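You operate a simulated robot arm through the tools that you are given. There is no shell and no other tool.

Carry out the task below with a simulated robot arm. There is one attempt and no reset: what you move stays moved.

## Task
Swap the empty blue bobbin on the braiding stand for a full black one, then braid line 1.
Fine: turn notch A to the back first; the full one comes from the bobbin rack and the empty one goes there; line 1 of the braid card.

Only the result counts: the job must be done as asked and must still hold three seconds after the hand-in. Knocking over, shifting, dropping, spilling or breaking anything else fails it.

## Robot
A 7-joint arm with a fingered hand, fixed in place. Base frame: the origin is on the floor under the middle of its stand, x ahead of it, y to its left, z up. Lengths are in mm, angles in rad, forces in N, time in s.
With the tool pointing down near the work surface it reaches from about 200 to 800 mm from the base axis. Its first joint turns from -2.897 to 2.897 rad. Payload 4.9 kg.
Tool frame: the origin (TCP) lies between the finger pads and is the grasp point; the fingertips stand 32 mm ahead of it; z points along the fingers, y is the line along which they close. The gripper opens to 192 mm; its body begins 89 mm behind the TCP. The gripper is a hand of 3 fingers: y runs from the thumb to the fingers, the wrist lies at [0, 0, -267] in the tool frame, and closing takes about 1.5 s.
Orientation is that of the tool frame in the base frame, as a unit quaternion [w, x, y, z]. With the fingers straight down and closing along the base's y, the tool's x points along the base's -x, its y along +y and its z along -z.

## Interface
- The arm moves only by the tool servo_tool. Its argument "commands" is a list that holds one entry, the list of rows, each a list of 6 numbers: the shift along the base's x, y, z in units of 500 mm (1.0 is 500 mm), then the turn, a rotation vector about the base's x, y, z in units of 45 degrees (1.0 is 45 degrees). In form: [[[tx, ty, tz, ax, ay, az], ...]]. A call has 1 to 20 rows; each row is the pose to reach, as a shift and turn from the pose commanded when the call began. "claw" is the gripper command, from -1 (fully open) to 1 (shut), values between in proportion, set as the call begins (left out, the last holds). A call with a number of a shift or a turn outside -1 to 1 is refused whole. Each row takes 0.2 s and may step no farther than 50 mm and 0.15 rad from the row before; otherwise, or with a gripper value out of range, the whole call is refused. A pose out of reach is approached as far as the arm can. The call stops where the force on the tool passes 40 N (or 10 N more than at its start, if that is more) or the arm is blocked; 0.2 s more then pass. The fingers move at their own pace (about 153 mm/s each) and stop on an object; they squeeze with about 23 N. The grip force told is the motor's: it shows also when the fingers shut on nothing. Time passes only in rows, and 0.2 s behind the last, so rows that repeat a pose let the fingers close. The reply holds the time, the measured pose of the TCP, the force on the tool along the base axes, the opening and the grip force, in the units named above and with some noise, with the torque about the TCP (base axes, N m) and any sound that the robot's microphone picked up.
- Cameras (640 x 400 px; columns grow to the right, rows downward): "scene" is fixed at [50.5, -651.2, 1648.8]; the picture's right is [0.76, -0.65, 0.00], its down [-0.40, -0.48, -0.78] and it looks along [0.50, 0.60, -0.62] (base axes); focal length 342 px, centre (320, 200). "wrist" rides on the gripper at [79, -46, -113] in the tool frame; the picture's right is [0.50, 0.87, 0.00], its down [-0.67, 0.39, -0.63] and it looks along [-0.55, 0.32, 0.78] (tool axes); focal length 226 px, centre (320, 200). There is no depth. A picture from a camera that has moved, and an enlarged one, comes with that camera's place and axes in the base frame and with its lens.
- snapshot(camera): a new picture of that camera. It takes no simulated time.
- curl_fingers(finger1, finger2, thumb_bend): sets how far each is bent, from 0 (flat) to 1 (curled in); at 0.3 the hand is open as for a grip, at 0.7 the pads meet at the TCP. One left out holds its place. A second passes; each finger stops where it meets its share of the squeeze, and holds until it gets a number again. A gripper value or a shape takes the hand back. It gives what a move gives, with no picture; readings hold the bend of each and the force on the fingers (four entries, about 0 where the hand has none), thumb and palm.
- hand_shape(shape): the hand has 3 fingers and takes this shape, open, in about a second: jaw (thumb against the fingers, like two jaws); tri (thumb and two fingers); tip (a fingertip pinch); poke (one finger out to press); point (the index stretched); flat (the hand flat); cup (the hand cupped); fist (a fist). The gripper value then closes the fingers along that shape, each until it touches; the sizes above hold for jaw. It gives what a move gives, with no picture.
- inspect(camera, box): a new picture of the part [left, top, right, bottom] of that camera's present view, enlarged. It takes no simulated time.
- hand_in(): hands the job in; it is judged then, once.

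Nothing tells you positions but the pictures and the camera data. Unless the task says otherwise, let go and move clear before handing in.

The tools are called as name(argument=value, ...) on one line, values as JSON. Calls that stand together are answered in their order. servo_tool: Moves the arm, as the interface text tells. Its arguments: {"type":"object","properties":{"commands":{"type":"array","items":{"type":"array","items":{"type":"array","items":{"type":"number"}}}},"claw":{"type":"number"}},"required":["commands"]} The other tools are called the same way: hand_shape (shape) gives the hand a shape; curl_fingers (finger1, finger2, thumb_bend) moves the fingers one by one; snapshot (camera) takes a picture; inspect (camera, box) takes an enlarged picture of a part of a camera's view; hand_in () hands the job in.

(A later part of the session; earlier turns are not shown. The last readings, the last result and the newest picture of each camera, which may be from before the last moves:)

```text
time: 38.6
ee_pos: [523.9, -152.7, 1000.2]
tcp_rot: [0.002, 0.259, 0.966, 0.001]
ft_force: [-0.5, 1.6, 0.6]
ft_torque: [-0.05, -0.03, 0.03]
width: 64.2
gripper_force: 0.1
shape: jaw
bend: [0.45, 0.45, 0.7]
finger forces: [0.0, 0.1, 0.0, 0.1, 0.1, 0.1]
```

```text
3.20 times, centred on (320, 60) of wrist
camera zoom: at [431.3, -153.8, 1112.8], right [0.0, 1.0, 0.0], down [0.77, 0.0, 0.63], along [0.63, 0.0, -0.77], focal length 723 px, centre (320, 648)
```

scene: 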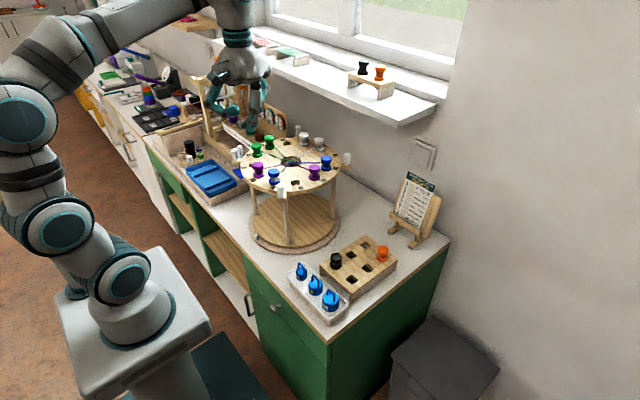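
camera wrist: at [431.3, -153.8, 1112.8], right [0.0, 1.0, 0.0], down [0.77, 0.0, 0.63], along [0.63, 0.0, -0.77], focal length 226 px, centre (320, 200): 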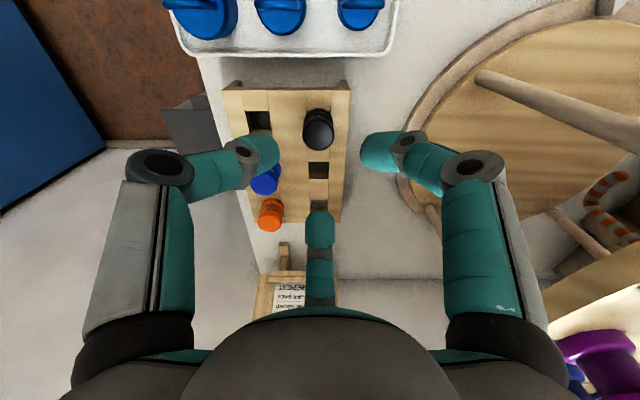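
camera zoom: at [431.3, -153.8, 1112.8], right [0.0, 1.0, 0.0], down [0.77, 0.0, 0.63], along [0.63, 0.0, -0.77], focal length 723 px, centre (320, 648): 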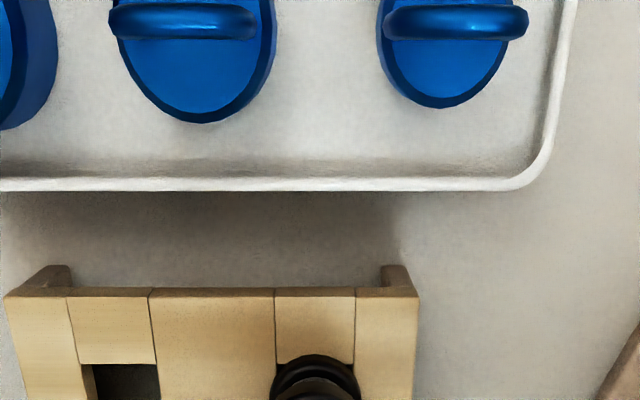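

servo_tool(commands=[[[0.008, -0.002, -0.04, 0, 0, 0], [0.008, -0.002, -0.09, 0, 0, 0], [0.008, -0.002, -0.13, 0, 0, 0], [0.008, -0.002, -0.13, 0, 0, 0]]])

inspect(camera="wrist", box=[250, 80, 390, 220])

inspect(camera="scene", box=[300, 200, 380, 290])

```text
time: 39.6
ee_pos: [528.4, -155.8, 933.4]
tcp_rot: [0.002, 0.257, 0.966, 0.001]
ft_force: [-0.7, 0.2, 0.8]
ft_torque: [-0.01, 0.01, -0.03]
width: 64.0
gripper_force: 0.1
shape: jaw
bend: [0.45, 0.45, 0.7]
finger forces: [0.1, 0.1, 0.1, 0.0, 0.0, 0.0]
```

```text
2.86 times, centred on (320, 150) of wrist
camera zoom: at [435.3, -155.8, 1046.1], right [0.0, 1.0, 0.0], down [0.77, 0.0, 0.63], along [0.63, 0.0, -0.77], focal length 646 px, centre (320, 343)
```

zoom: 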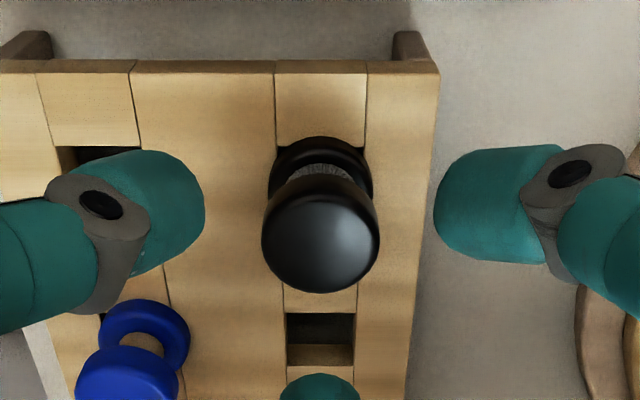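

```text
4.44 times, centred on (340, 245) of scene
camera zoom: at [50.5, -651.2, 1648.8], right [0.76, -0.65, 0.0], down [-0.4, -0.48, -0.78], along [0.5, 0.6, -0.62], focal length 1520 px, centre (231, 0)
```

zoom: 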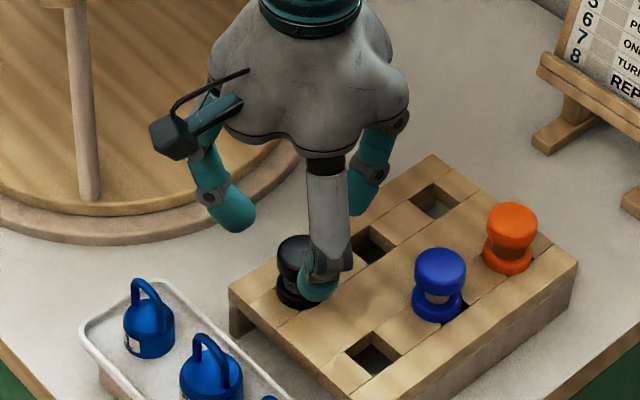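

The black cap is centred under the tool. I'll descend to grasp height and close.

servo_tool(commands=[[[0, 0, -0.03, 0, 0, 0], [0, 0, -0.06, 0, 0, 0], [0, 0, -0.078, 0, 0, 0], [0, 0, -0.085, 0, 0, 0], [0, 0, -0.085, 0, 0, 0]]])

inspect(camera="wrist", box=[220, 100, 420, 290])

inspect(camera="scene", box=[300, 200, 380, 290])

```text
time: 40.8
ee_pos: [527.8, -154.7, 890.7]
tcp_rot: [0.001, 0.258, 0.966, 0.0]
ft_force: [-0.9, -0.4, -0.3]
ft_torque: [0.05, -0.03, 0.0]
width: 64.1
gripper_force: 0.1
shape: jaw
bend: [0.45, 0.45, 0.7]
finger forces: [0.1, 0.0, 0.0, 0.1, 0.1, 0.1]
```

```text
2.11 times, centred on (320, 195) of wrist
camera zoom: at [434.7, -155.3, 1004.4], right [0.0, 1.0, 0.0], down [0.77, 0.0, 0.63], along [0.63, 0.0, -0.77], focal length 476 px, centre (320, 210)
```

zoom: 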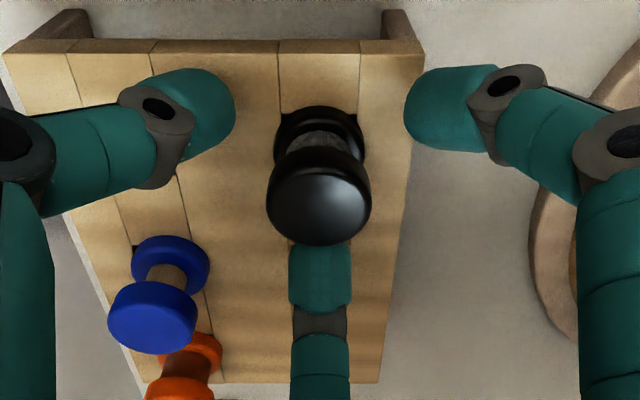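

```text
4.44 times, centred on (340, 245) of scene
camera zoom: at [50.5, -651.2, 1648.8], right [0.76, -0.65, 0.0], down [-0.4, -0.48, -0.78], along [0.5, 0.6, -0.62], focal length 1520 px, centre (231, 0)
```

zoom: 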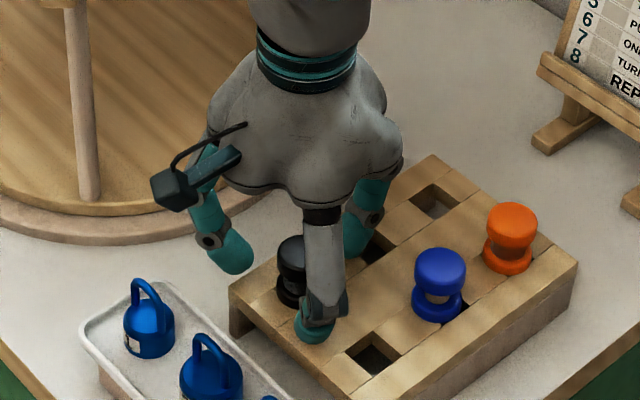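

servo_tool(commands=[[[0, 0, 0, 0, 0, 0], [0, 0, 0, 0, 0, 0], [0, 0, 0, 0, 0, 0], [0, 0, 0, 0, 0, 0], [0, 0, 0, 0, 0, 0], [0, 0, 0, 0, 0, 0]]], claw=1.0)

inspect(camera="wrist", box=[220, 100, 420, 290])

```text
time: 42.2
ee_pos: [527.1, -155.1, 891.6]
tcp_rot: [0.002, 0.258, 0.966, 0.0]
ft_force: [0.8, 0.2, 0.0]
ft_torque: [-0.02, -0.01, 0.02]
width: 19.5
gripper_force: 23.3
shape: jaw
bend: [0.74, 0.74, 0.67]
finger forces: [19.9, 21.1, 0.0, 0.0, 26.3, 0.0]
```

```text
2.11 times, centred on (320, 195) of wrist
camera zoom: at [434.7, -155.3, 1004.5], right [0.0, 1.0, 0.0], down [0.77, 0.0, 0.63], along [0.63, 0.0, -0.77], focal length 476 px, centre (320, 210)
```

zoom: 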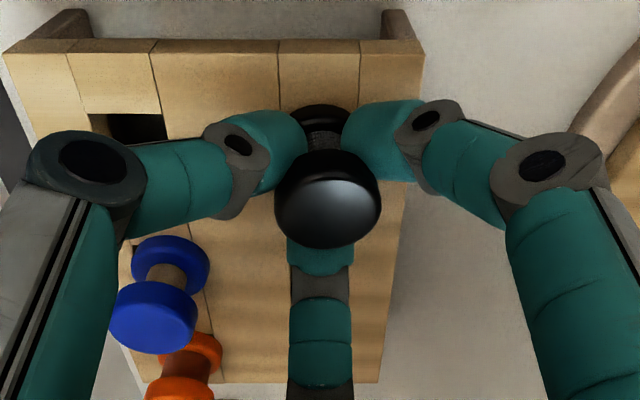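

Grip is solid at 23 N. I'll lift vertically and carry it up and over towards notch F.

servo_tool(commands=[[[0, 0, 0.01, 0, 0, 0], [0, 0, 0.02, 0, 0, 0], [0, 0, 0.04, 0, 0, 0], [0, 0, 0.07, 0, 0, 0], [0, 0, 0.12, 0, 0, 0], [0, 0, 0.18, 0, 0, 0]]])

inspect(camera="wrist", box=[220, 60, 420, 290])

inspect(camera="scene", box=[280, 180, 400, 300])

```text
time: 43.6
ee_pos: [526.5, -154.7, 980.8]
tcp_rot: [0.0, 0.258, 0.966, 0.001]
ft_force: [0.7, -0.7, -0.4]
ft_torque: [-0.01, 0.0, 0.0]
width: 19.4
gripper_force: 22.5
shape: jaw
bend: [0.74, 0.74, 0.67]
finger forces: [20.5, 21.7, 0.1, 0.0, 28.7, 0.0]
```

```text
1.74 times, centred on (320, 175) of wrist
camera zoom: at [434.5, -155.1, 1094.0], right [0.0, 1.0, 0.0], down [0.77, 0.0, 0.63], along [0.63, 0.0, -0.77], focal length 393 px, centre (320, 244)
```

zoom: 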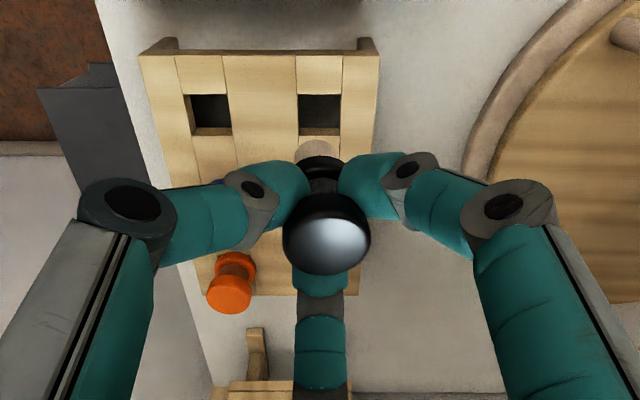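

```text
3.33 times, centred on (340, 240) of scene
camera zoom: at [50.5, -651.2, 1648.8], right [0.76, -0.65, 0.0], down [-0.4, -0.48, -0.78], along [0.5, 0.6, -0.62], focal length 1140 px, centre (253, 67)
```

zoom: 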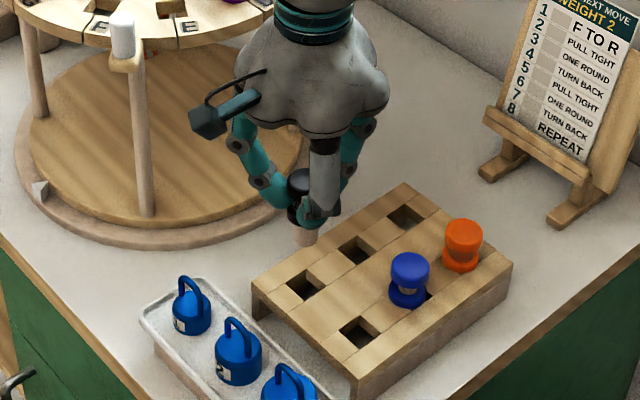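

servo_tool(commands=[[[0, 0, 0.09, 0, 0, 0], [0, 0, 0.18, 0, 0, 0], [0, 0, 0.27, 0, 0, 0], [0, 0, 0.36, 0, 0, 0], [0, 0, 0.44, 0, 0, 0], [0, 0, 0.465, 0, 0, 0.1], [-0.016, 0.075, 0.465, 0, 0, 0.25], [-0.032, 0.15, 0.465, 0, 0, 0.4], [-0.048, 0.225, 0.465, 0, 0, 0.55], [-0.064, 0.3, 0.465, 0, 0, 0.7], [-0.08, 0.375, 0.465, 0, 0, 0.85], [-0.095, 0.448, 0.465, 0, 0, 0.989], [-0.095, 0.448, 0.465, 0, 0, 0.989]]])

snapshot(camera="wrist")

inspect(camera="scene", box=[220, 80, 340, 210])

```text
time: 46.4
ee_pos: [477.1, 71.0, 1213.6]
tcp_rot: [0.001, -0.128, 0.992, 0.001]
ft_force: [-0.8, 0.3, -0.6]
ft_torque: [0.02, -0.05, -0.02]
width: 19.3
gripper_force: 23.5
shape: jaw
bend: [0.74, 0.74, 0.67]
finger forces: [19.7, 21.8, 0.0, 0.1, 29.1, 0.0]
```

```text
taken
camera wrist: at [411.8, 5.1, 1327.7], right [-0.7, 0.71, 0.0], down [0.55, 0.54, 0.63], along [0.45, 0.45, -0.77], focal length 226 px, centre (320, 200)
```

wrist: 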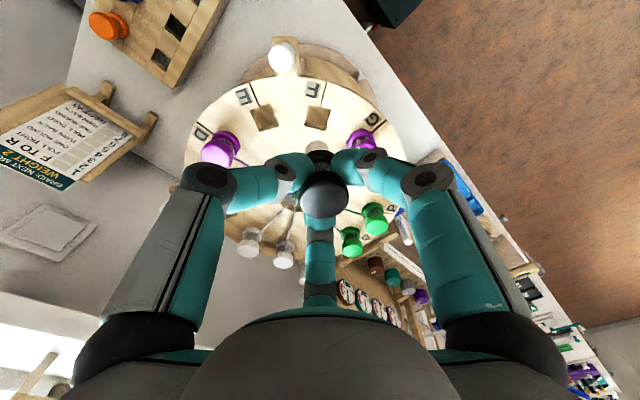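

```text
3.08 times, centred on (280, 145) of scene
camera zoom: at [50.5, -651.2, 1648.8], right [0.76, -0.65, 0.0], down [-0.4, -0.48, -0.78], along [0.5, 0.6, -0.62], focal length 1053 px, centre (443, 369)
```

zoom: 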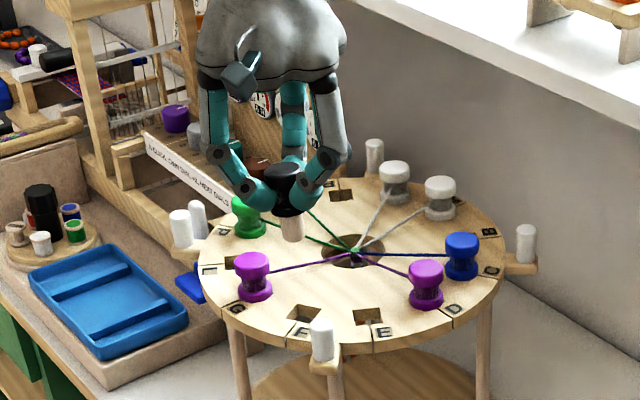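

servo_tool(commands=[[[0, 0, -0.05, 0, 0, 0], [0, 0, -0.1, 0, 0, 0], [0, 0, -0.14, 0, 0, 0], [0, 0, -0.15, 0, 0, 0], [0, 0, -0.15, 0, 0, 0]]])

inspect(camera="wrist", box=[280, 100, 360, 170])

inspect(camera="scene", box=[250, 150, 310, 205])

```text
time: 47.6
ee_pos: [479.4, 69.9, 1138.9]
tcp_rot: [0.001, -0.126, 0.992, 0.001]
ft_force: [0.2, 0.5, -1.0]
ft_torque: [-0.02, -0.01, 0.0]
width: 19.5
gripper_force: 22.8
shape: jaw
bend: [0.74, 0.74, 0.67]
finger forces: [19.6, 22.0, 0.1, 0.0, 29.2, 0.0]
```

```text
5.71 times, centred on (320, 135) of wrist
camera zoom: at [412.5, 4.8, 1252.2], right [-0.7, 0.71, 0.0], down [0.55, 0.54, 0.63], along [0.45, 0.44, -0.77], focal length 1292 px, centre (320, 571)
```

zoom: 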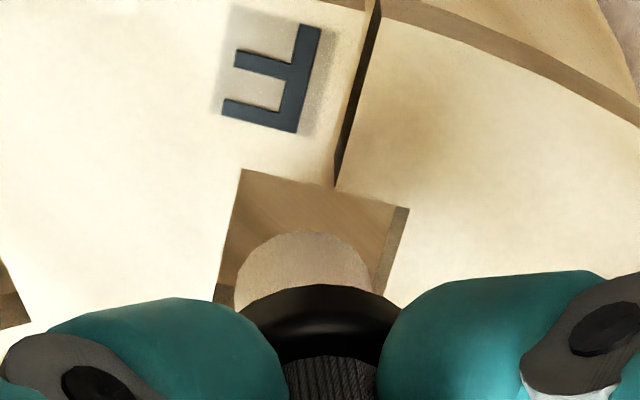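

```text
7.27 times, centred on (280, 178) of scene
camera zoom: at [50.5, -651.2, 1648.8], right [0.76, -0.65, 0.0], down [-0.4, -0.48, -0.78], along [0.5, 0.6, -0.62], focal length 2488 px, centre (611, 364)
```

zoom: 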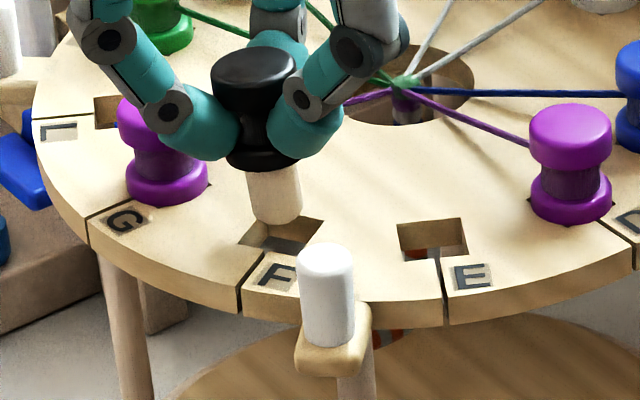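

The stem is centred over notch F's hole to within about a millimetre. I'll lower it in.

servo_tool(commands=[[[-0.001, 0.001, -0.012, 0, 0, 0], [-0.001, 0.001, -0.024, 0, 0, 0], [-0.001, 0.001, -0.036, 0, 0, 0], [-0.001, 0.001, -0.048, 0, 0, 0]]])

inspect(camera="wrist", box=[280, 110, 360, 180])

inspect(camera="scene", box=[250, 150, 310, 205])

```text
time: 48.6
ee_pos: [478.4, 71.5, 1114.7]
tcp_rot: [0.0, -0.126, 0.992, 0.001]
ft_force: [0.2, 0.2, -1.1]
ft_torque: [0.0, -0.01, 0.0]
width: 19.6
gripper_force: 23.0
shape: jaw
bend: [0.74, 0.74, 0.67]
finger forces: [19.7, 22.0, 0.0, 0.0, 29.2, 0.0]
```

```text
5.71 times, centred on (320, 145) of wrist
camera zoom: at [412.8, 5.2, 1227.5], right [-0.7, 0.71, 0.0], down [0.55, 0.54, 0.63], along [0.45, 0.44, -0.77], focal length 1292 px, centre (320, 514)
```

zoom: 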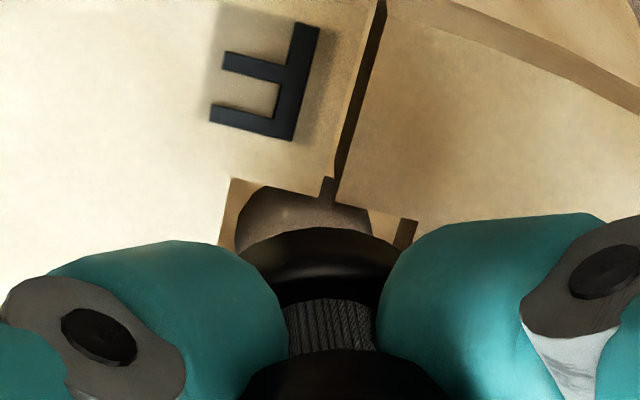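

```text
7.27 times, centred on (280, 178) of scene
camera zoom: at [50.5, -651.2, 1648.8], right [0.76, -0.65, 0.0], down [-0.4, -0.48, -0.78], along [0.5, 0.6, -0.62], focal length 2488 px, centre (611, 364)
```

zoom: 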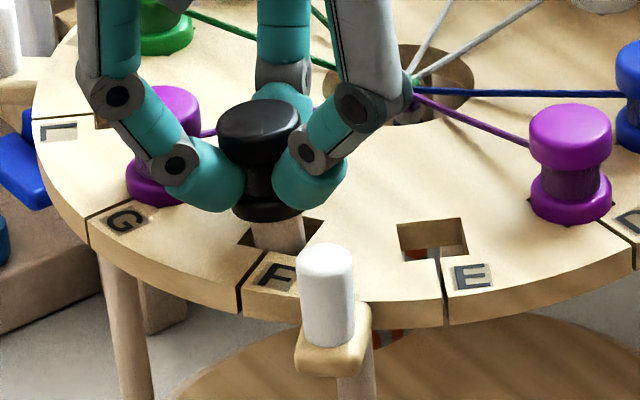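

servo_tool(commands=[[[0, 0, -0.01, 0, 0, 0], [0, 0, -0.02, 0, 0, 0], [0, 0, -0.026, 0, 0, 0]]])

servo_tool(commands=[[[0, 0, -0.003, 0, 0, 0], [0, 0, -0.006, 0, 0, 0]]])

inspect(camera="scene", box=[250, 150, 310, 205])

```text
time: 49.4
ee_pos: [479.6, 70.3, 1102.5]
tcp_rot: [0.001, -0.127, 0.992, 0.001]
ft_force: [0.2, 0.0, -1.3]
ft_torque: [0.03, 0.01, -0.01]
width: 19.4
gripper_force: 22.8
shape: jaw
bend: [0.74, 0.74, 0.67]
finger forces: [19.7, 22.0, 0.0, 0.1, 29.2, 0.0]
```

```text
time: 50.0
ee_pos: [479.2, 70.5, 1100.1]
tcp_rot: [0.002, -0.128, 0.992, 0.001]
ft_force: [-1.1, -2.3, 6.1]
ft_torque: [0.09, 0.06, 0.02]
width: 19.7
gripper_force: 23.0
shape: jaw
bend: [0.74, 0.74, 0.67]
finger forces: [22.0, 22.7, 0.0, 0.0, 31.0, 0.0]
```

```text
7.27 times, centred on (280, 178) of scene
camera zoom: at [50.5, -651.2, 1648.8], right [0.76, -0.65, 0.0], down [-0.4, -0.48, -0.78], along [0.5, 0.6, -0.62], focal length 2488 px, centre (611, 364)
```

zoom: 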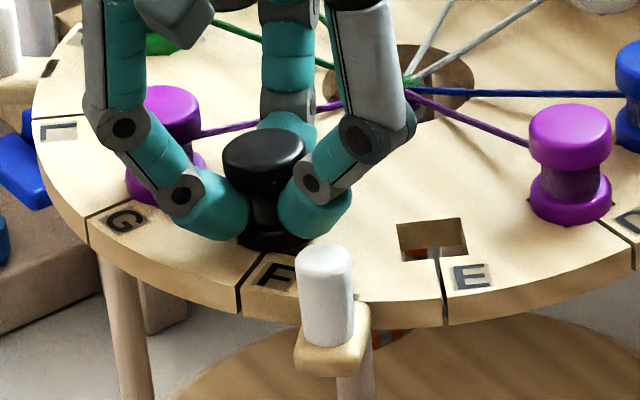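

It's seated in F with light contact. I'll release to complete the swap and check whether the line attaches before moving it on.

servo_tool(commands=[[[0, 0, 0, 0, 0, 0], [0, 0, 0, 0, 0, 0], [0, 0, 0, 0, 0, 0], [0, 0, 0, 0, 0, 0], [0, 0, 0, 0, 0, 0], [0, 0, 0, 0, 0, 0]]], claw=0.375)

inspect(camera="scene", box=[240, 140, 320, 205])

inspect(camera="wrist", box=[220, 80, 420, 280])

```text
time: 51.4
ee_pos: [479.3, 70.6, 1100.8]
tcp_rot: [0.002, -0.128, 0.992, 0.001]
ft_force: [-0.6, 0.0, -0.9]
ft_torque: [-0.01, 0.01, -0.03]
width: 59.4
gripper_force: 0.1
shape: jaw
bend: [0.47, 0.47, 0.7]
finger forces: [0.1, 0.0, 0.1, 0.1, 0.0, 0.1]
```

```text
6.15 times, centred on (280, 172) of scene
camera zoom: at [50.5, -651.2, 1648.8], right [0.76, -0.65, 0.0], down [-0.4, -0.48, -0.78], along [0.5, 0.6, -0.62], focal length 2105 px, centre (566, 369)
```

zoom: 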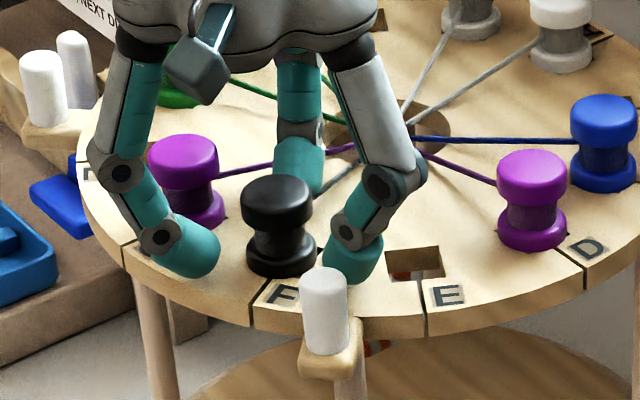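

```text
2.00 times, centred on (320, 180) of wrist
camera zoom: at [413.1, 5.0, 1212.4], right [-0.7, 0.71, 0.0], down [0.55, 0.54, 0.63], along [0.45, 0.44, -0.77], focal length 452 px, centre (320, 240)
```

zoom: 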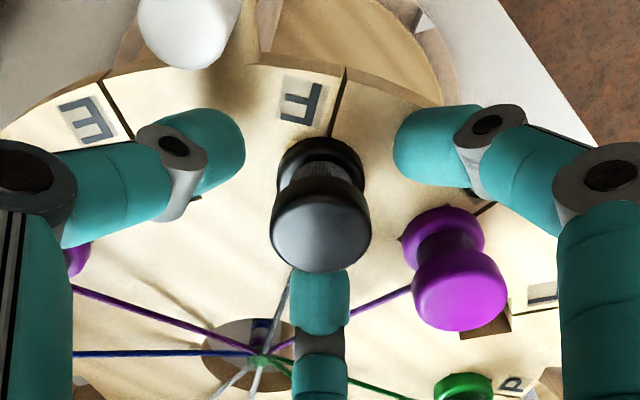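

inspect(camera="scene", box=[272, 145, 317, 185])

inspect(camera="wrist", box=[270, 160, 370, 260])

```text
10.00 times, centred on (294, 165) of scene
camera zoom: at [50.5, -651.2, 1648.8], right [0.76, -0.65, 0.0], down [-0.4, -0.48, -0.78], along [0.5, 0.6, -0.62], focal length 3421 px, centre (575, 550)
```

zoom: 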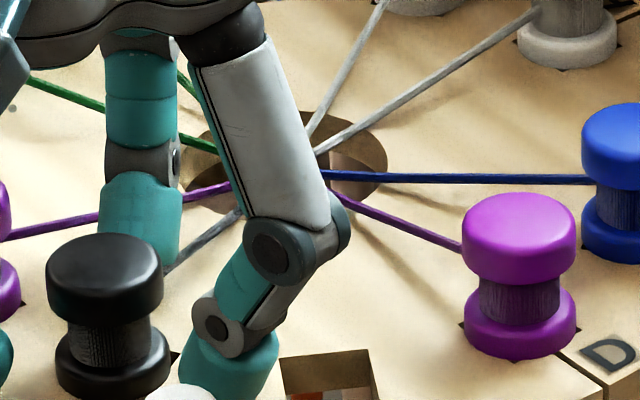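

```text
4.00 times, centred on (320, 210) of wrist
camera zoom: at [413.1, 5.0, 1212.4], right [-0.7, 0.71, 0.0], down [0.55, 0.54, 0.63], along [0.45, 0.44, -0.77], focal length 904 px, centre (320, 160)
```

zoom: 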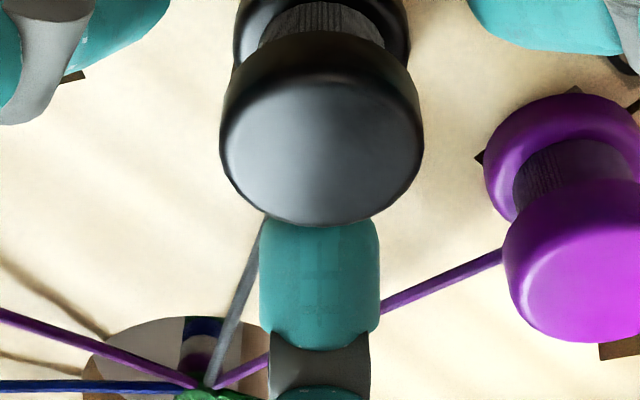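

A dark line now runs from the hub to the black bobbin, so the swap has taken. Before moving it to R near the back I need the shelf position accurately, so I'll lift clear and look.

servo_tool(commands=[[[0, 0, 0.02, 0, 0, 0], [0, 0, 0.06, 0, 0, 0], [0, 0, 0.12, 0, 0, 0], [0, 0, 0.18, 0, 0, 0]]])

inspect(camera="wrist", box=[0, 230, 140, 400])

snapshot(camera="wrist")

inspect(camera="scene", box=[220, 60, 400, 200])

```text
time: 52.4
ee_pos: [478.5, 70.8, 1187.4]
tcp_rot: [0.001, -0.127, 0.992, 0.001]
ft_force: [0.7, 0.7, 0.3]
ft_torque: [0.0, 0.05, -0.02]
width: 60.0
gripper_force: 0.0
shape: jaw
bend: [0.47, 0.47, 0.7]
finger forces: [0.1, 0.1, 0.0, 0.1, 0.0, 0.1]
```

```text
2.35 times, centred on (70, 315) of wrist
camera zoom: at [413.4, 5.3, 1300.8], right [-0.7, 0.71, 0.0], down [0.55, 0.54, 0.63], along [0.45, 0.44, -0.77], focal length 532 px, centre (908, -71)
```

zoom: 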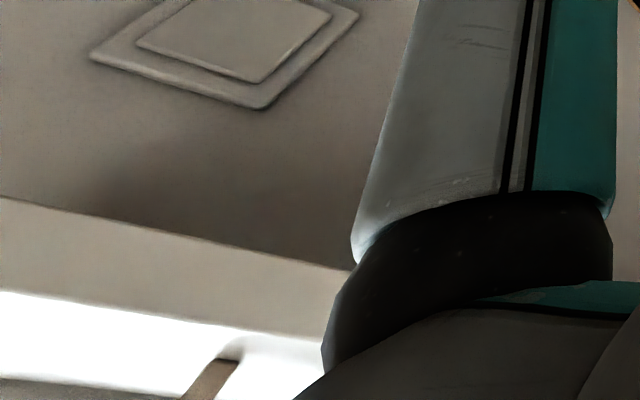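

```text
taken
camera wrist: at [413.4, 5.3, 1300.8], right [-0.7, 0.71, 0.0], down [0.55, 0.54, 0.63], along [0.45, 0.44, -0.77], focal length 226 px, centre (320, 200)
```

wrist: 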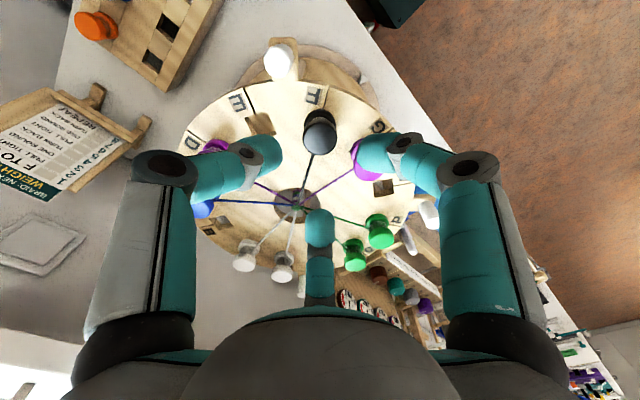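

```text
2.86 times, centred on (310, 130) of scene
camera zoom: at [50.5, -651.2, 1648.8], right [0.76, -0.65, 0.0], down [-0.4, -0.48, -0.78], along [0.5, 0.6, -0.62], focal length 978 px, centre (349, 400)
```

zoom: 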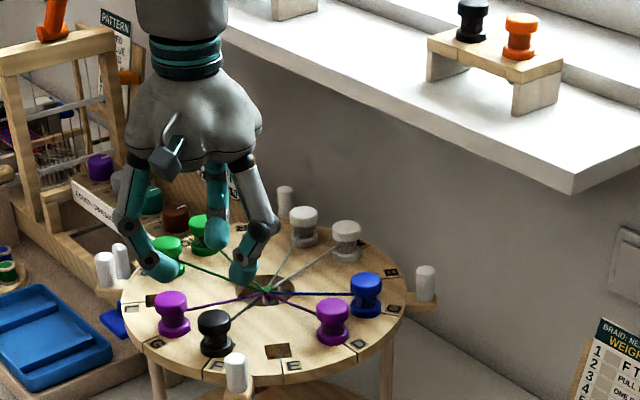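

The shelf's lower front edge works out at x ≈ 754 and z ≈ 1219, so the hand has clearance at R. I'll re-grasp the black bobbin at F.

servo_tool(commands=[[[0, 0, -0.05, 0, 0, 0], [0, 0, -0.1, 0, 0, 0], [0, 0, -0.14, 0, 0, 0], [0, 0, -0.165, 0, 0, 0], [0, 0, -0.176, 0, 0, 0], [0, 0, -0.176, 0, 0, 0]]])

inspect(camera="wrist", box=[220, 80, 420, 280])

```text
time: 53.8
ee_pos: [478.2, 71.3, 1100.9]
tcp_rot: [0.002, -0.127, 0.992, 0.001]
ft_force: [0.9, -0.1, -0.1]
ft_torque: [0.01, -0.02, -0.01]
width: 59.9
gripper_force: 0.0
shape: jaw
bend: [0.47, 0.47, 0.7]
finger forces: [0.0, 0.0, 0.1, 0.0, 0.0, 0.1]
```

```text
2.00 times, centred on (320, 180) of wrist
camera zoom: at [412.7, 5.0, 1213.3], right [-0.7, 0.71, 0.0], down [0.55, 0.54, 0.63], along [0.45, 0.44, -0.77], focal length 452 px, centre (320, 240)
```

zoom: 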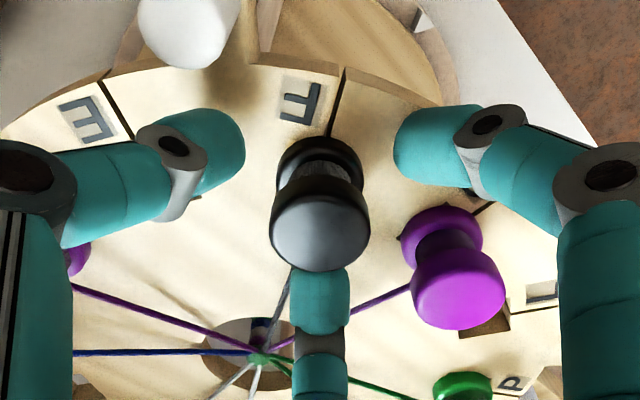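

servo_tool(commands=[[[0, 0, 0, 0, 0, 0], [0, 0, 0, 0, 0, 0], [0, 0, 0, 0, 0, 0], [0, 0, 0, 0, 0, 0], [0, 0, 0, 0, 0, 0], [0, 0, 0, 0, 0, 0]]], claw=1.0)

servo_tool(commands=[[[0, 0, 0.01, 0, 0, 0], [0, 0, 0.02, 0, 0, 0], [0, 0, 0.04, 0, 0, 0], [0, 0, 0.07, 0, 0, 0], [0, 0, 0.12, 0, 0, 0], [0, 0, 0.18, 0, 0, 0], [0, 0, 0.2, 0, 0, 0]]])

inspect(camera="scene", box=[220, 80, 340, 210])

inspect(camera="wrist", box=[220, 80, 420, 280])

```text
time: 55.2
ee_pos: [478.9, 69.9, 1100.0]
tcp_rot: [0.002, -0.127, 0.992, 0.001]
ft_force: [-1.5, 1.4, 4.6]
ft_torque: [0.14, 0.1, 0.02]
width: 18.4
gripper_force: 23.2
shape: jaw
bend: [0.74, 0.74, 0.67]
finger forces: [24.5, 24.4, 0.0, 0.0, 20.8, 0.0]
```

```text
time: 56.8
ee_pos: [480.6, 71.7, 1201.0]
tcp_rot: [0.001, -0.127, 0.992, 0.001]
ft_force: [0.1, 1.0, -1.4]
ft_torque: [0.03, 0.03, 0.01]
width: 18.5
gripper_force: 22.9
shape: jaw
bend: [0.74, 0.74, 0.67]
finger forces: [21.4, 22.9, 0.0, 0.0, 21.0, 0.0]
```

```text
3.08 times, centred on (280, 145) of scene
camera zoom: at [50.5, -651.2, 1648.8], right [0.76, -0.65, 0.0], down [-0.4, -0.48, -0.78], along [0.5, 0.6, -0.62], focal length 1053 px, centre (443, 369)
```

zoom: 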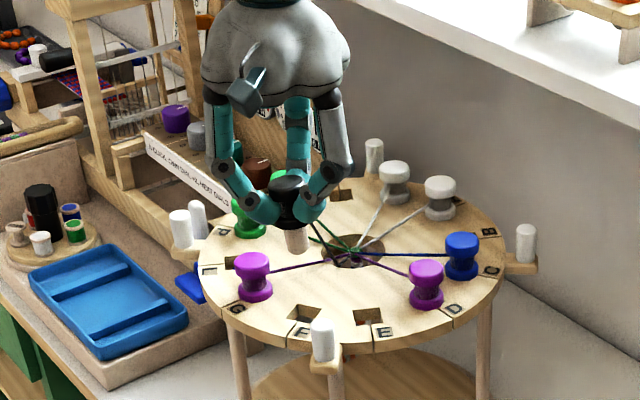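

```text
2.00 times, centred on (320, 180) of wrist
camera zoom: at [414.4, 5.3, 1314.1], right [-0.7, 0.71, 0.0], down [0.55, 0.54, 0.63], along [0.45, 0.44, -0.77], focal length 452 px, centre (320, 240)
```

zoom: 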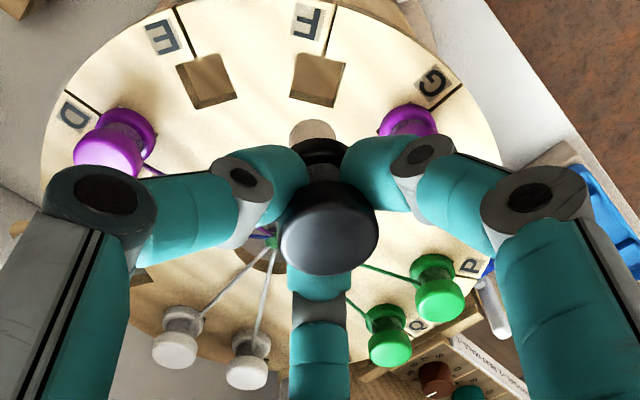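

Black is lifted clear of F. Before going to the back I'll check how close the gauge board behind Q/R is.

inspect(camera="wrist", box=[330, 200, 470, 360])

inspect(camera="scene", box=[190, 70, 330, 170])

snapshot(camera="wrist")

```text
2.50 times, centred on (400, 280) of wrist
camera zoom: at [414.4, 5.3, 1314.1], right [-0.7, 0.71, 0.0], down [0.55, 0.54, 0.63], along [0.45, 0.44, -0.77], focal length 565 px, centre (120, 0)
```

zoom: 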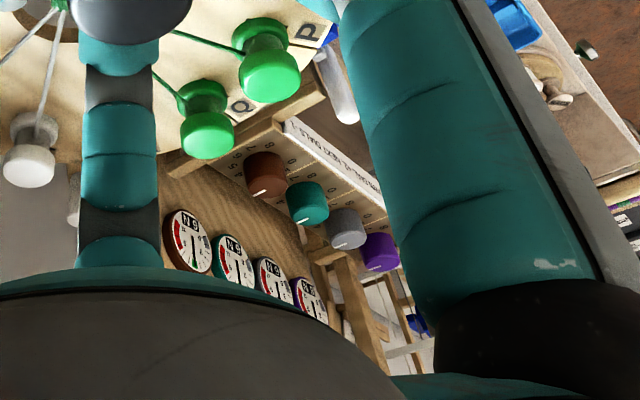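

```text
4.00 times, centred on (260, 120) of scene
camera zoom: at [50.5, -651.2, 1648.8], right [0.76, -0.65, 0.0], down [-0.4, -0.48, -0.78], along [0.5, 0.6, -0.62], focal length 1368 px, centre (560, 520)
```

zoom: 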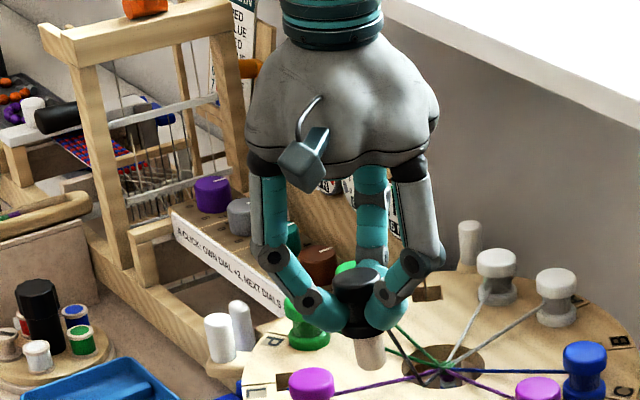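

```text
taken
camera wrist: at [414.4, 5.3, 1314.1], right [-0.7, 0.71, 0.0], down [0.55, 0.54, 0.63], along [0.45, 0.44, -0.77], focal length 226 px, centre (320, 200)
```

wrist: 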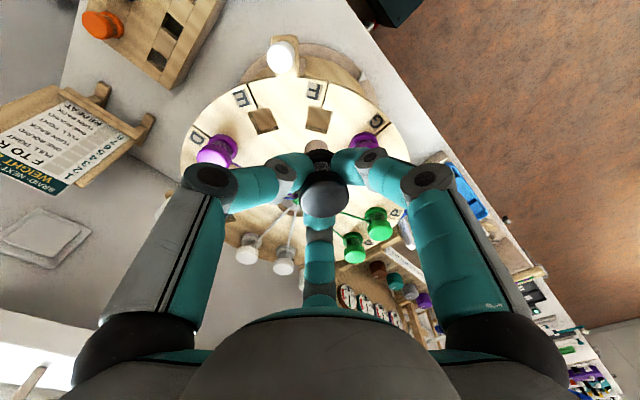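

The gauge board is around y ≈ 430, well clear of the R position. I'll carry the bobbin over the disc to above R, turning the hand on the way.

servo_tool(commands=[[[0.055, 0.055, 0, 0, 0, -0.14], [0.11, 0.11, 0, 0, 0, -0.28], [0.164, 0.165, 0, 0, 0, -0.42], [0.219, 0.219, 0, 0, 0, -0.56], [0.273, 0.274, 0, 0, 0, -0.7], [0.31, 0.31, 0, 0, 0, -0.8], [0.328, 0.329, 0, 0, 0, -0.9], [0.328, 0.329, 0, 0, 0, -0.9]]])

servo_tool(commands=[[[0, 0, 0, 0, 0, -0.13], [0, 0, 0, 0, 0, -0.247], [0, 0, 0, 0, 0, -0.247]]])

snapshot(camera="wrist")

snapshot(camera="scene")

inspect(camera="scene", box=[230, 60, 370, 200])

```text
time: 58.6
ee_pos: [643.6, 235.1, 1200.7]
tcp_rot: [0.002, 0.225, 0.974, 0.0]
ft_force: [0.3, 0.0, -1.0]
ft_torque: [-0.03, -0.03, -0.01]
width: 18.2
gripper_force: 23.3
shape: jaw
bend: [0.74, 0.74, 0.68]
finger forces: [21.0, 23.4, 0.1, 0.1, 21.5, 0.1]
```

```text
time: 59.4
ee_pos: [643.2, 234.8, 1200.3]
tcp_rot: [0.002, 0.318, 0.948, 0.001]
ft_force: [-0.2, 0.4, -1.1]
ft_torque: [-0.01, 0.0, -0.01]
width: 18.3
gripper_force: 23.2
shape: jaw
bend: [0.74, 0.74, 0.68]
finger forces: [21.0, 23.5, 0.0, 0.0, 21.5, 0.0]
```

```text
taken
camera wrist: at [551.3, 245.7, 1313.6], right [0.12, 0.99, 0.0], down [0.77, -0.1, 0.63], along [0.63, -0.08, -0.77], focal length 226 px, centre (320, 200)
```

wrist: 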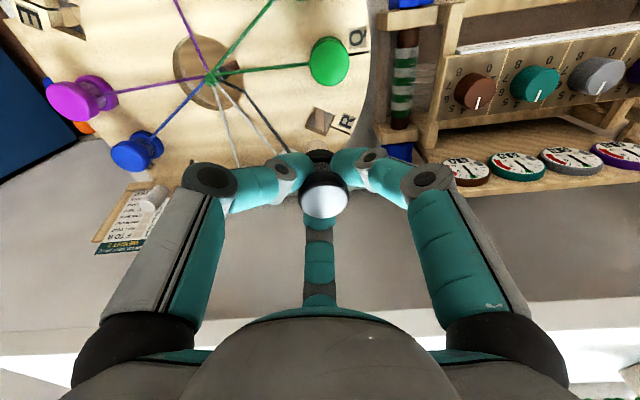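

```text
taken
```

scene: 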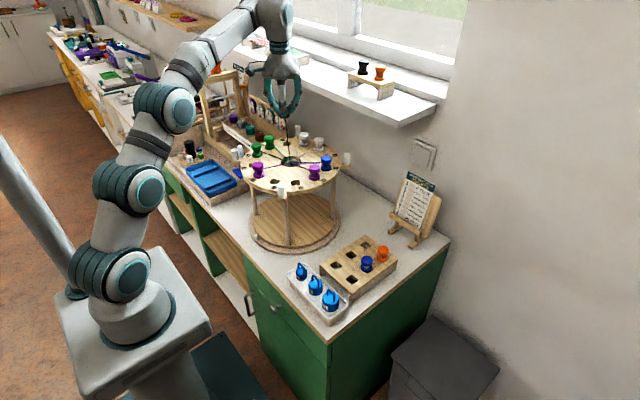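

```text
2.86 times, centred on (300, 130) of scene
camera zoom: at [50.5, -651.2, 1648.8], right [0.76, -0.65, 0.0], down [-0.4, -0.48, -0.78], along [0.5, 0.6, -0.62], focal length 978 px, centre (377, 400)
```

zoom: 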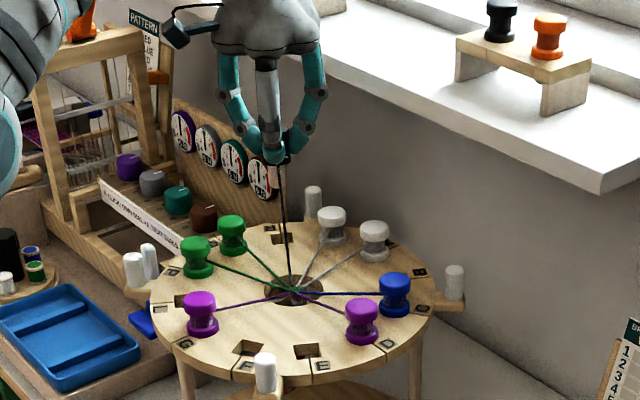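

The R hole lies right under the tool axis. I'll descend to just above it and check.

servo_tool(commands=[[[0, 0, -0.04, 0, 0, 0], [0, 0, -0.08, 0, 0, 0], [0, 0, -0.115, 0, 0, 0], [0, 0, -0.124, 0, 0, 0], [0, 0, -0.124, 0, 0, 0]]])

inspect(camera="wrist", box=[280, 100, 360, 170])

inspect(camera="wrist", box=[200, 60, 440, 260])

inspect(camera="scene", box=[240, 80, 350, 180])

```text
time: 60.6
ee_pos: [643.5, 234.7, 1139.6]
tcp_rot: [0.002, 0.318, 0.948, 0.0]
ft_force: [0.1, -0.5, -0.4]
ft_torque: [0.02, -0.01, -0.02]
width: 18.3
gripper_force: 22.1
shape: jaw
bend: [0.74, 0.74, 0.68]
finger forces: [21.1, 23.7, 0.0, 0.1, 21.7, 0.1]
```

```text
5.71 times, centred on (320, 135) of wrist
camera zoom: at [550.7, 245.0, 1252.0], right [0.12, 0.99, 0.0], down [0.77, -0.09, 0.63], along [0.63, -0.08, -0.77], focal length 1292 px, centre (320, 571)
```

zoom: 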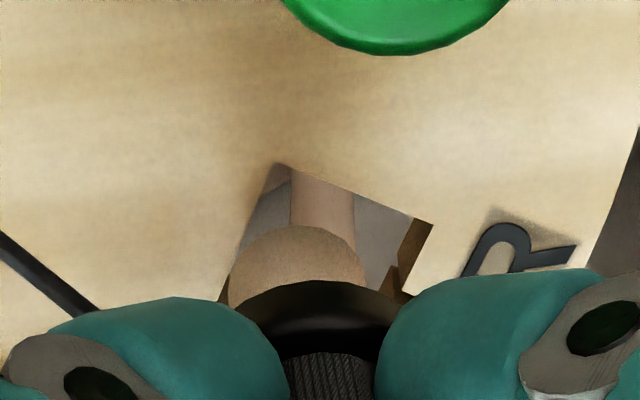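

```text
2.00 times, centred on (320, 160) of wrist
camera zoom: at [550.7, 245.0, 1252.0], right [0.12, 0.99, 0.0], down [0.77, -0.09, 0.63], along [0.63, -0.08, -0.77], focal length 452 px, centre (320, 280)
```

zoom: 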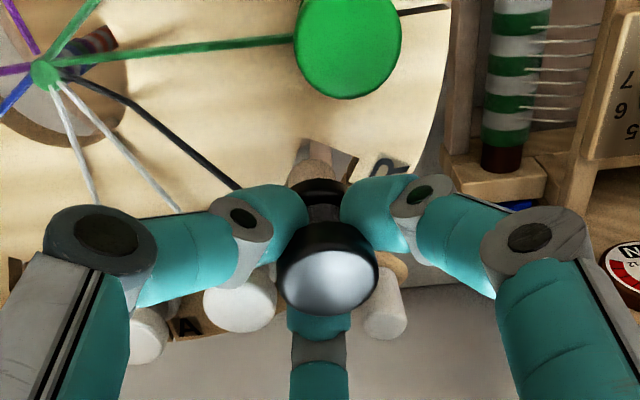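

```text
4.00 times, centred on (295, 130) of scene
camera zoom: at [50.5, -651.2, 1648.8], right [0.76, -0.65, 0.0], down [-0.4, -0.48, -0.78], along [0.5, 0.6, -0.62], focal length 1368 px, centre (420, 480)
```

zoom: 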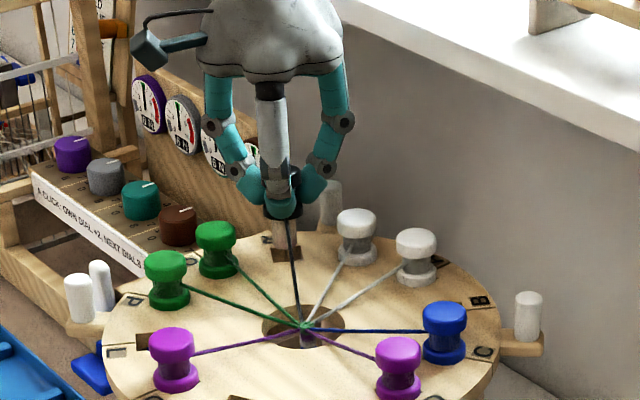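

inspect(camera="scene", box=[290, 115, 335, 155])

servo_tool(commands=[[[0.002, 0.004, 0, 0, 0, 0], [0.0034, 0.0084, 0, 0, 0, 0]]])

inspect(camera="wrist", box=[280, 100, 360, 170])

inspect(camera="scene", box=[290, 115, 335, 155])

```text
10.00 times, centred on (312, 135) of scene
camera zoom: at [50.5, -651.2, 1648.8], right [0.76, -0.65, 0.0], down [-0.4, -0.48, -0.78], along [0.5, 0.6, -0.62], focal length 3421 px, centre (395, 850)
```

zoom: 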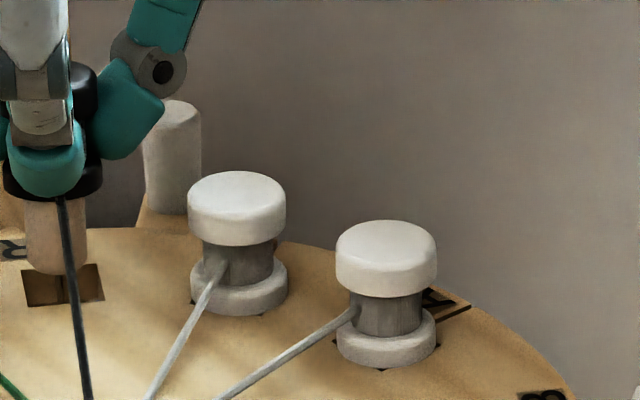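

```text
time: 61.2
ee_pos: [645.1, 238.9, 1139.0]
tcp_rot: [0.002, 0.317, 0.948, 0.001]
ft_force: [-1.0, -0.3, -0.4]
ft_torque: [0.01, -0.02, -0.01]
width: 18.5
gripper_force: 23.5
shape: jaw
bend: [0.74, 0.74, 0.68]
finger forces: [21.1, 23.6, 0.1, 0.0, 21.9, 0.0]
```

```text
5.71 times, centred on (320, 135) of wrist
camera zoom: at [552.8, 249.2, 1251.5], right [0.12, 0.99, 0.0], down [0.77, -0.09, 0.63], along [0.63, -0.08, -0.77], focal length 1292 px, centre (320, 571)
```

zoom: 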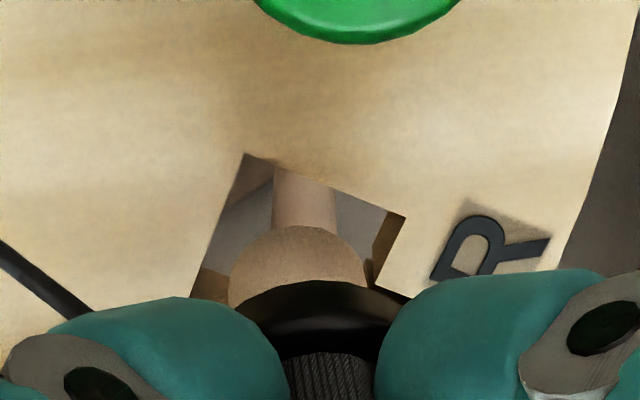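

```text
10.00 times, centred on (312, 135) of scene
camera zoom: at [50.5, -651.2, 1648.8], right [0.76, -0.65, 0.0], down [-0.4, -0.48, -0.78], along [0.5, 0.6, -0.62], focal length 3421 px, centre (395, 850)
```

zoom: 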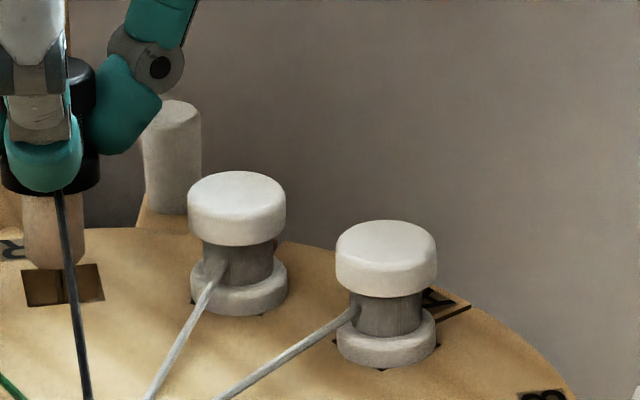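

The wrist view, which proved reliable at F, shows the stem centred over R's hole. I'll nudge slightly and lower in small steps with force checks.

servo_tool(commands=[[[-0.001, -0.0016, -0.01, 0, 0, 0], [-0.001, -0.0016, -0.02, 0, 0, 0], [-0.001, -0.0016, -0.03, 0, 0, 0]]])

inspect(camera="wrist", box=[280, 110, 360, 180])

inspect(camera="scene", box=[290, 115, 335, 155])

```text
time: 62.0
ee_pos: [643.8, 237.5, 1124.2]
tcp_rot: [0.002, 0.318, 0.948, 0.0]
ft_force: [-0.1, -0.3, -1.1]
ft_torque: [0.01, 0.0, 0.02]
width: 18.3
gripper_force: 23.1
shape: jaw
bend: [0.74, 0.74, 0.68]
finger forces: [21.1, 23.7, 0.0, 0.0, 21.8, 0.1]
```

```text
5.71 times, centred on (320, 145) of wrist
camera zoom: at [552.1, 249.0, 1237.3], right [0.12, 0.99, 0.0], down [0.77, -0.09, 0.63], along [0.63, -0.08, -0.77], focal length 1292 px, centre (320, 514)
```

zoom: 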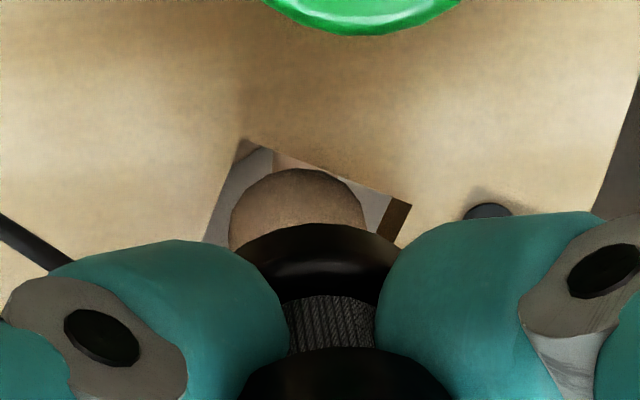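

```text
10.00 times, centred on (312, 135) of scene
camera zoom: at [50.5, -651.2, 1648.8], right [0.76, -0.65, 0.0], down [-0.4, -0.48, -0.78], along [0.5, 0.6, -0.62], focal length 3421 px, centre (395, 850)
```

zoom: 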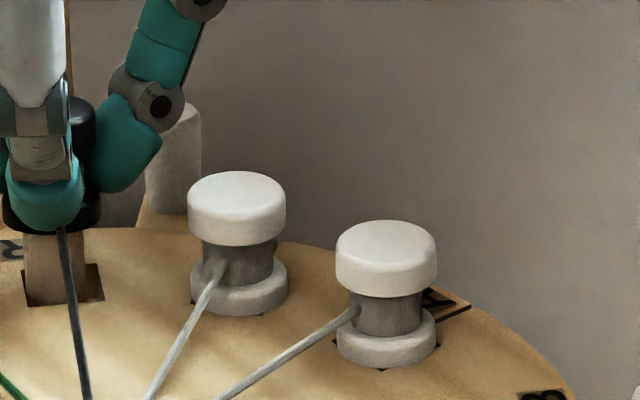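

servo_tool(commands=[[[0.0036, 0.002, 0, 0, 0, 0], [0.0036, 0.002, -0.006, 0, 0, 0], [0.0036, 0.002, -0.014, 0, 0, 0]]])

inspect(camera="wrist", box=[280, 110, 360, 180])

inspect(camera="scene", box=[290, 115, 335, 155])

```text
time: 62.8
ee_pos: [646.7, 239.9, 1116.6]
tcp_rot: [0.0, 0.317, 0.948, -0.001]
ft_force: [-0.5, 0.3, -0.1]
ft_torque: [-0.04, -0.01, -0.01]
width: 18.5
gripper_force: 23.2
shape: jaw
bend: [0.74, 0.74, 0.68]
finger forces: [21.0, 23.7, 0.0, 0.0, 21.9, 0.1]
```

```text
5.71 times, centred on (320, 145) of wrist
camera zoom: at [554.4, 249.9, 1229.6], right [0.12, 0.99, 0.0], down [0.77, -0.09, 0.63], along [0.63, -0.08, -0.77], focal length 1292 px, centre (320, 514)
```

zoom: 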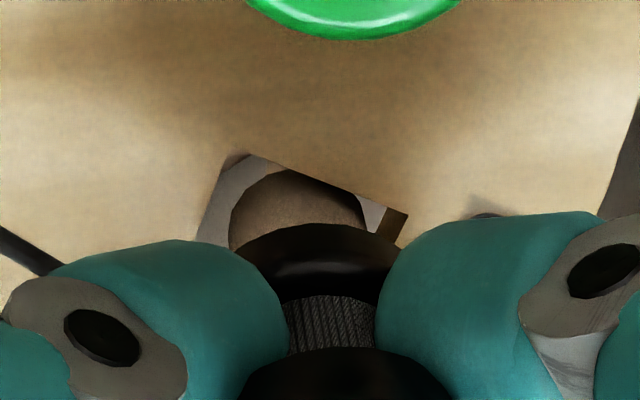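

```text
10.00 times, centred on (312, 135) of scene
camera zoom: at [50.5, -651.2, 1648.8], right [0.76, -0.65, 0.0], down [-0.4, -0.48, -0.78], along [0.5, 0.6, -0.62], focal length 3421 px, centre (395, 850)
```

zoom: 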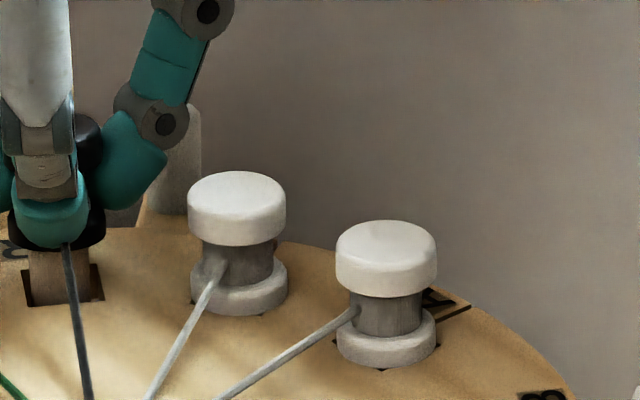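

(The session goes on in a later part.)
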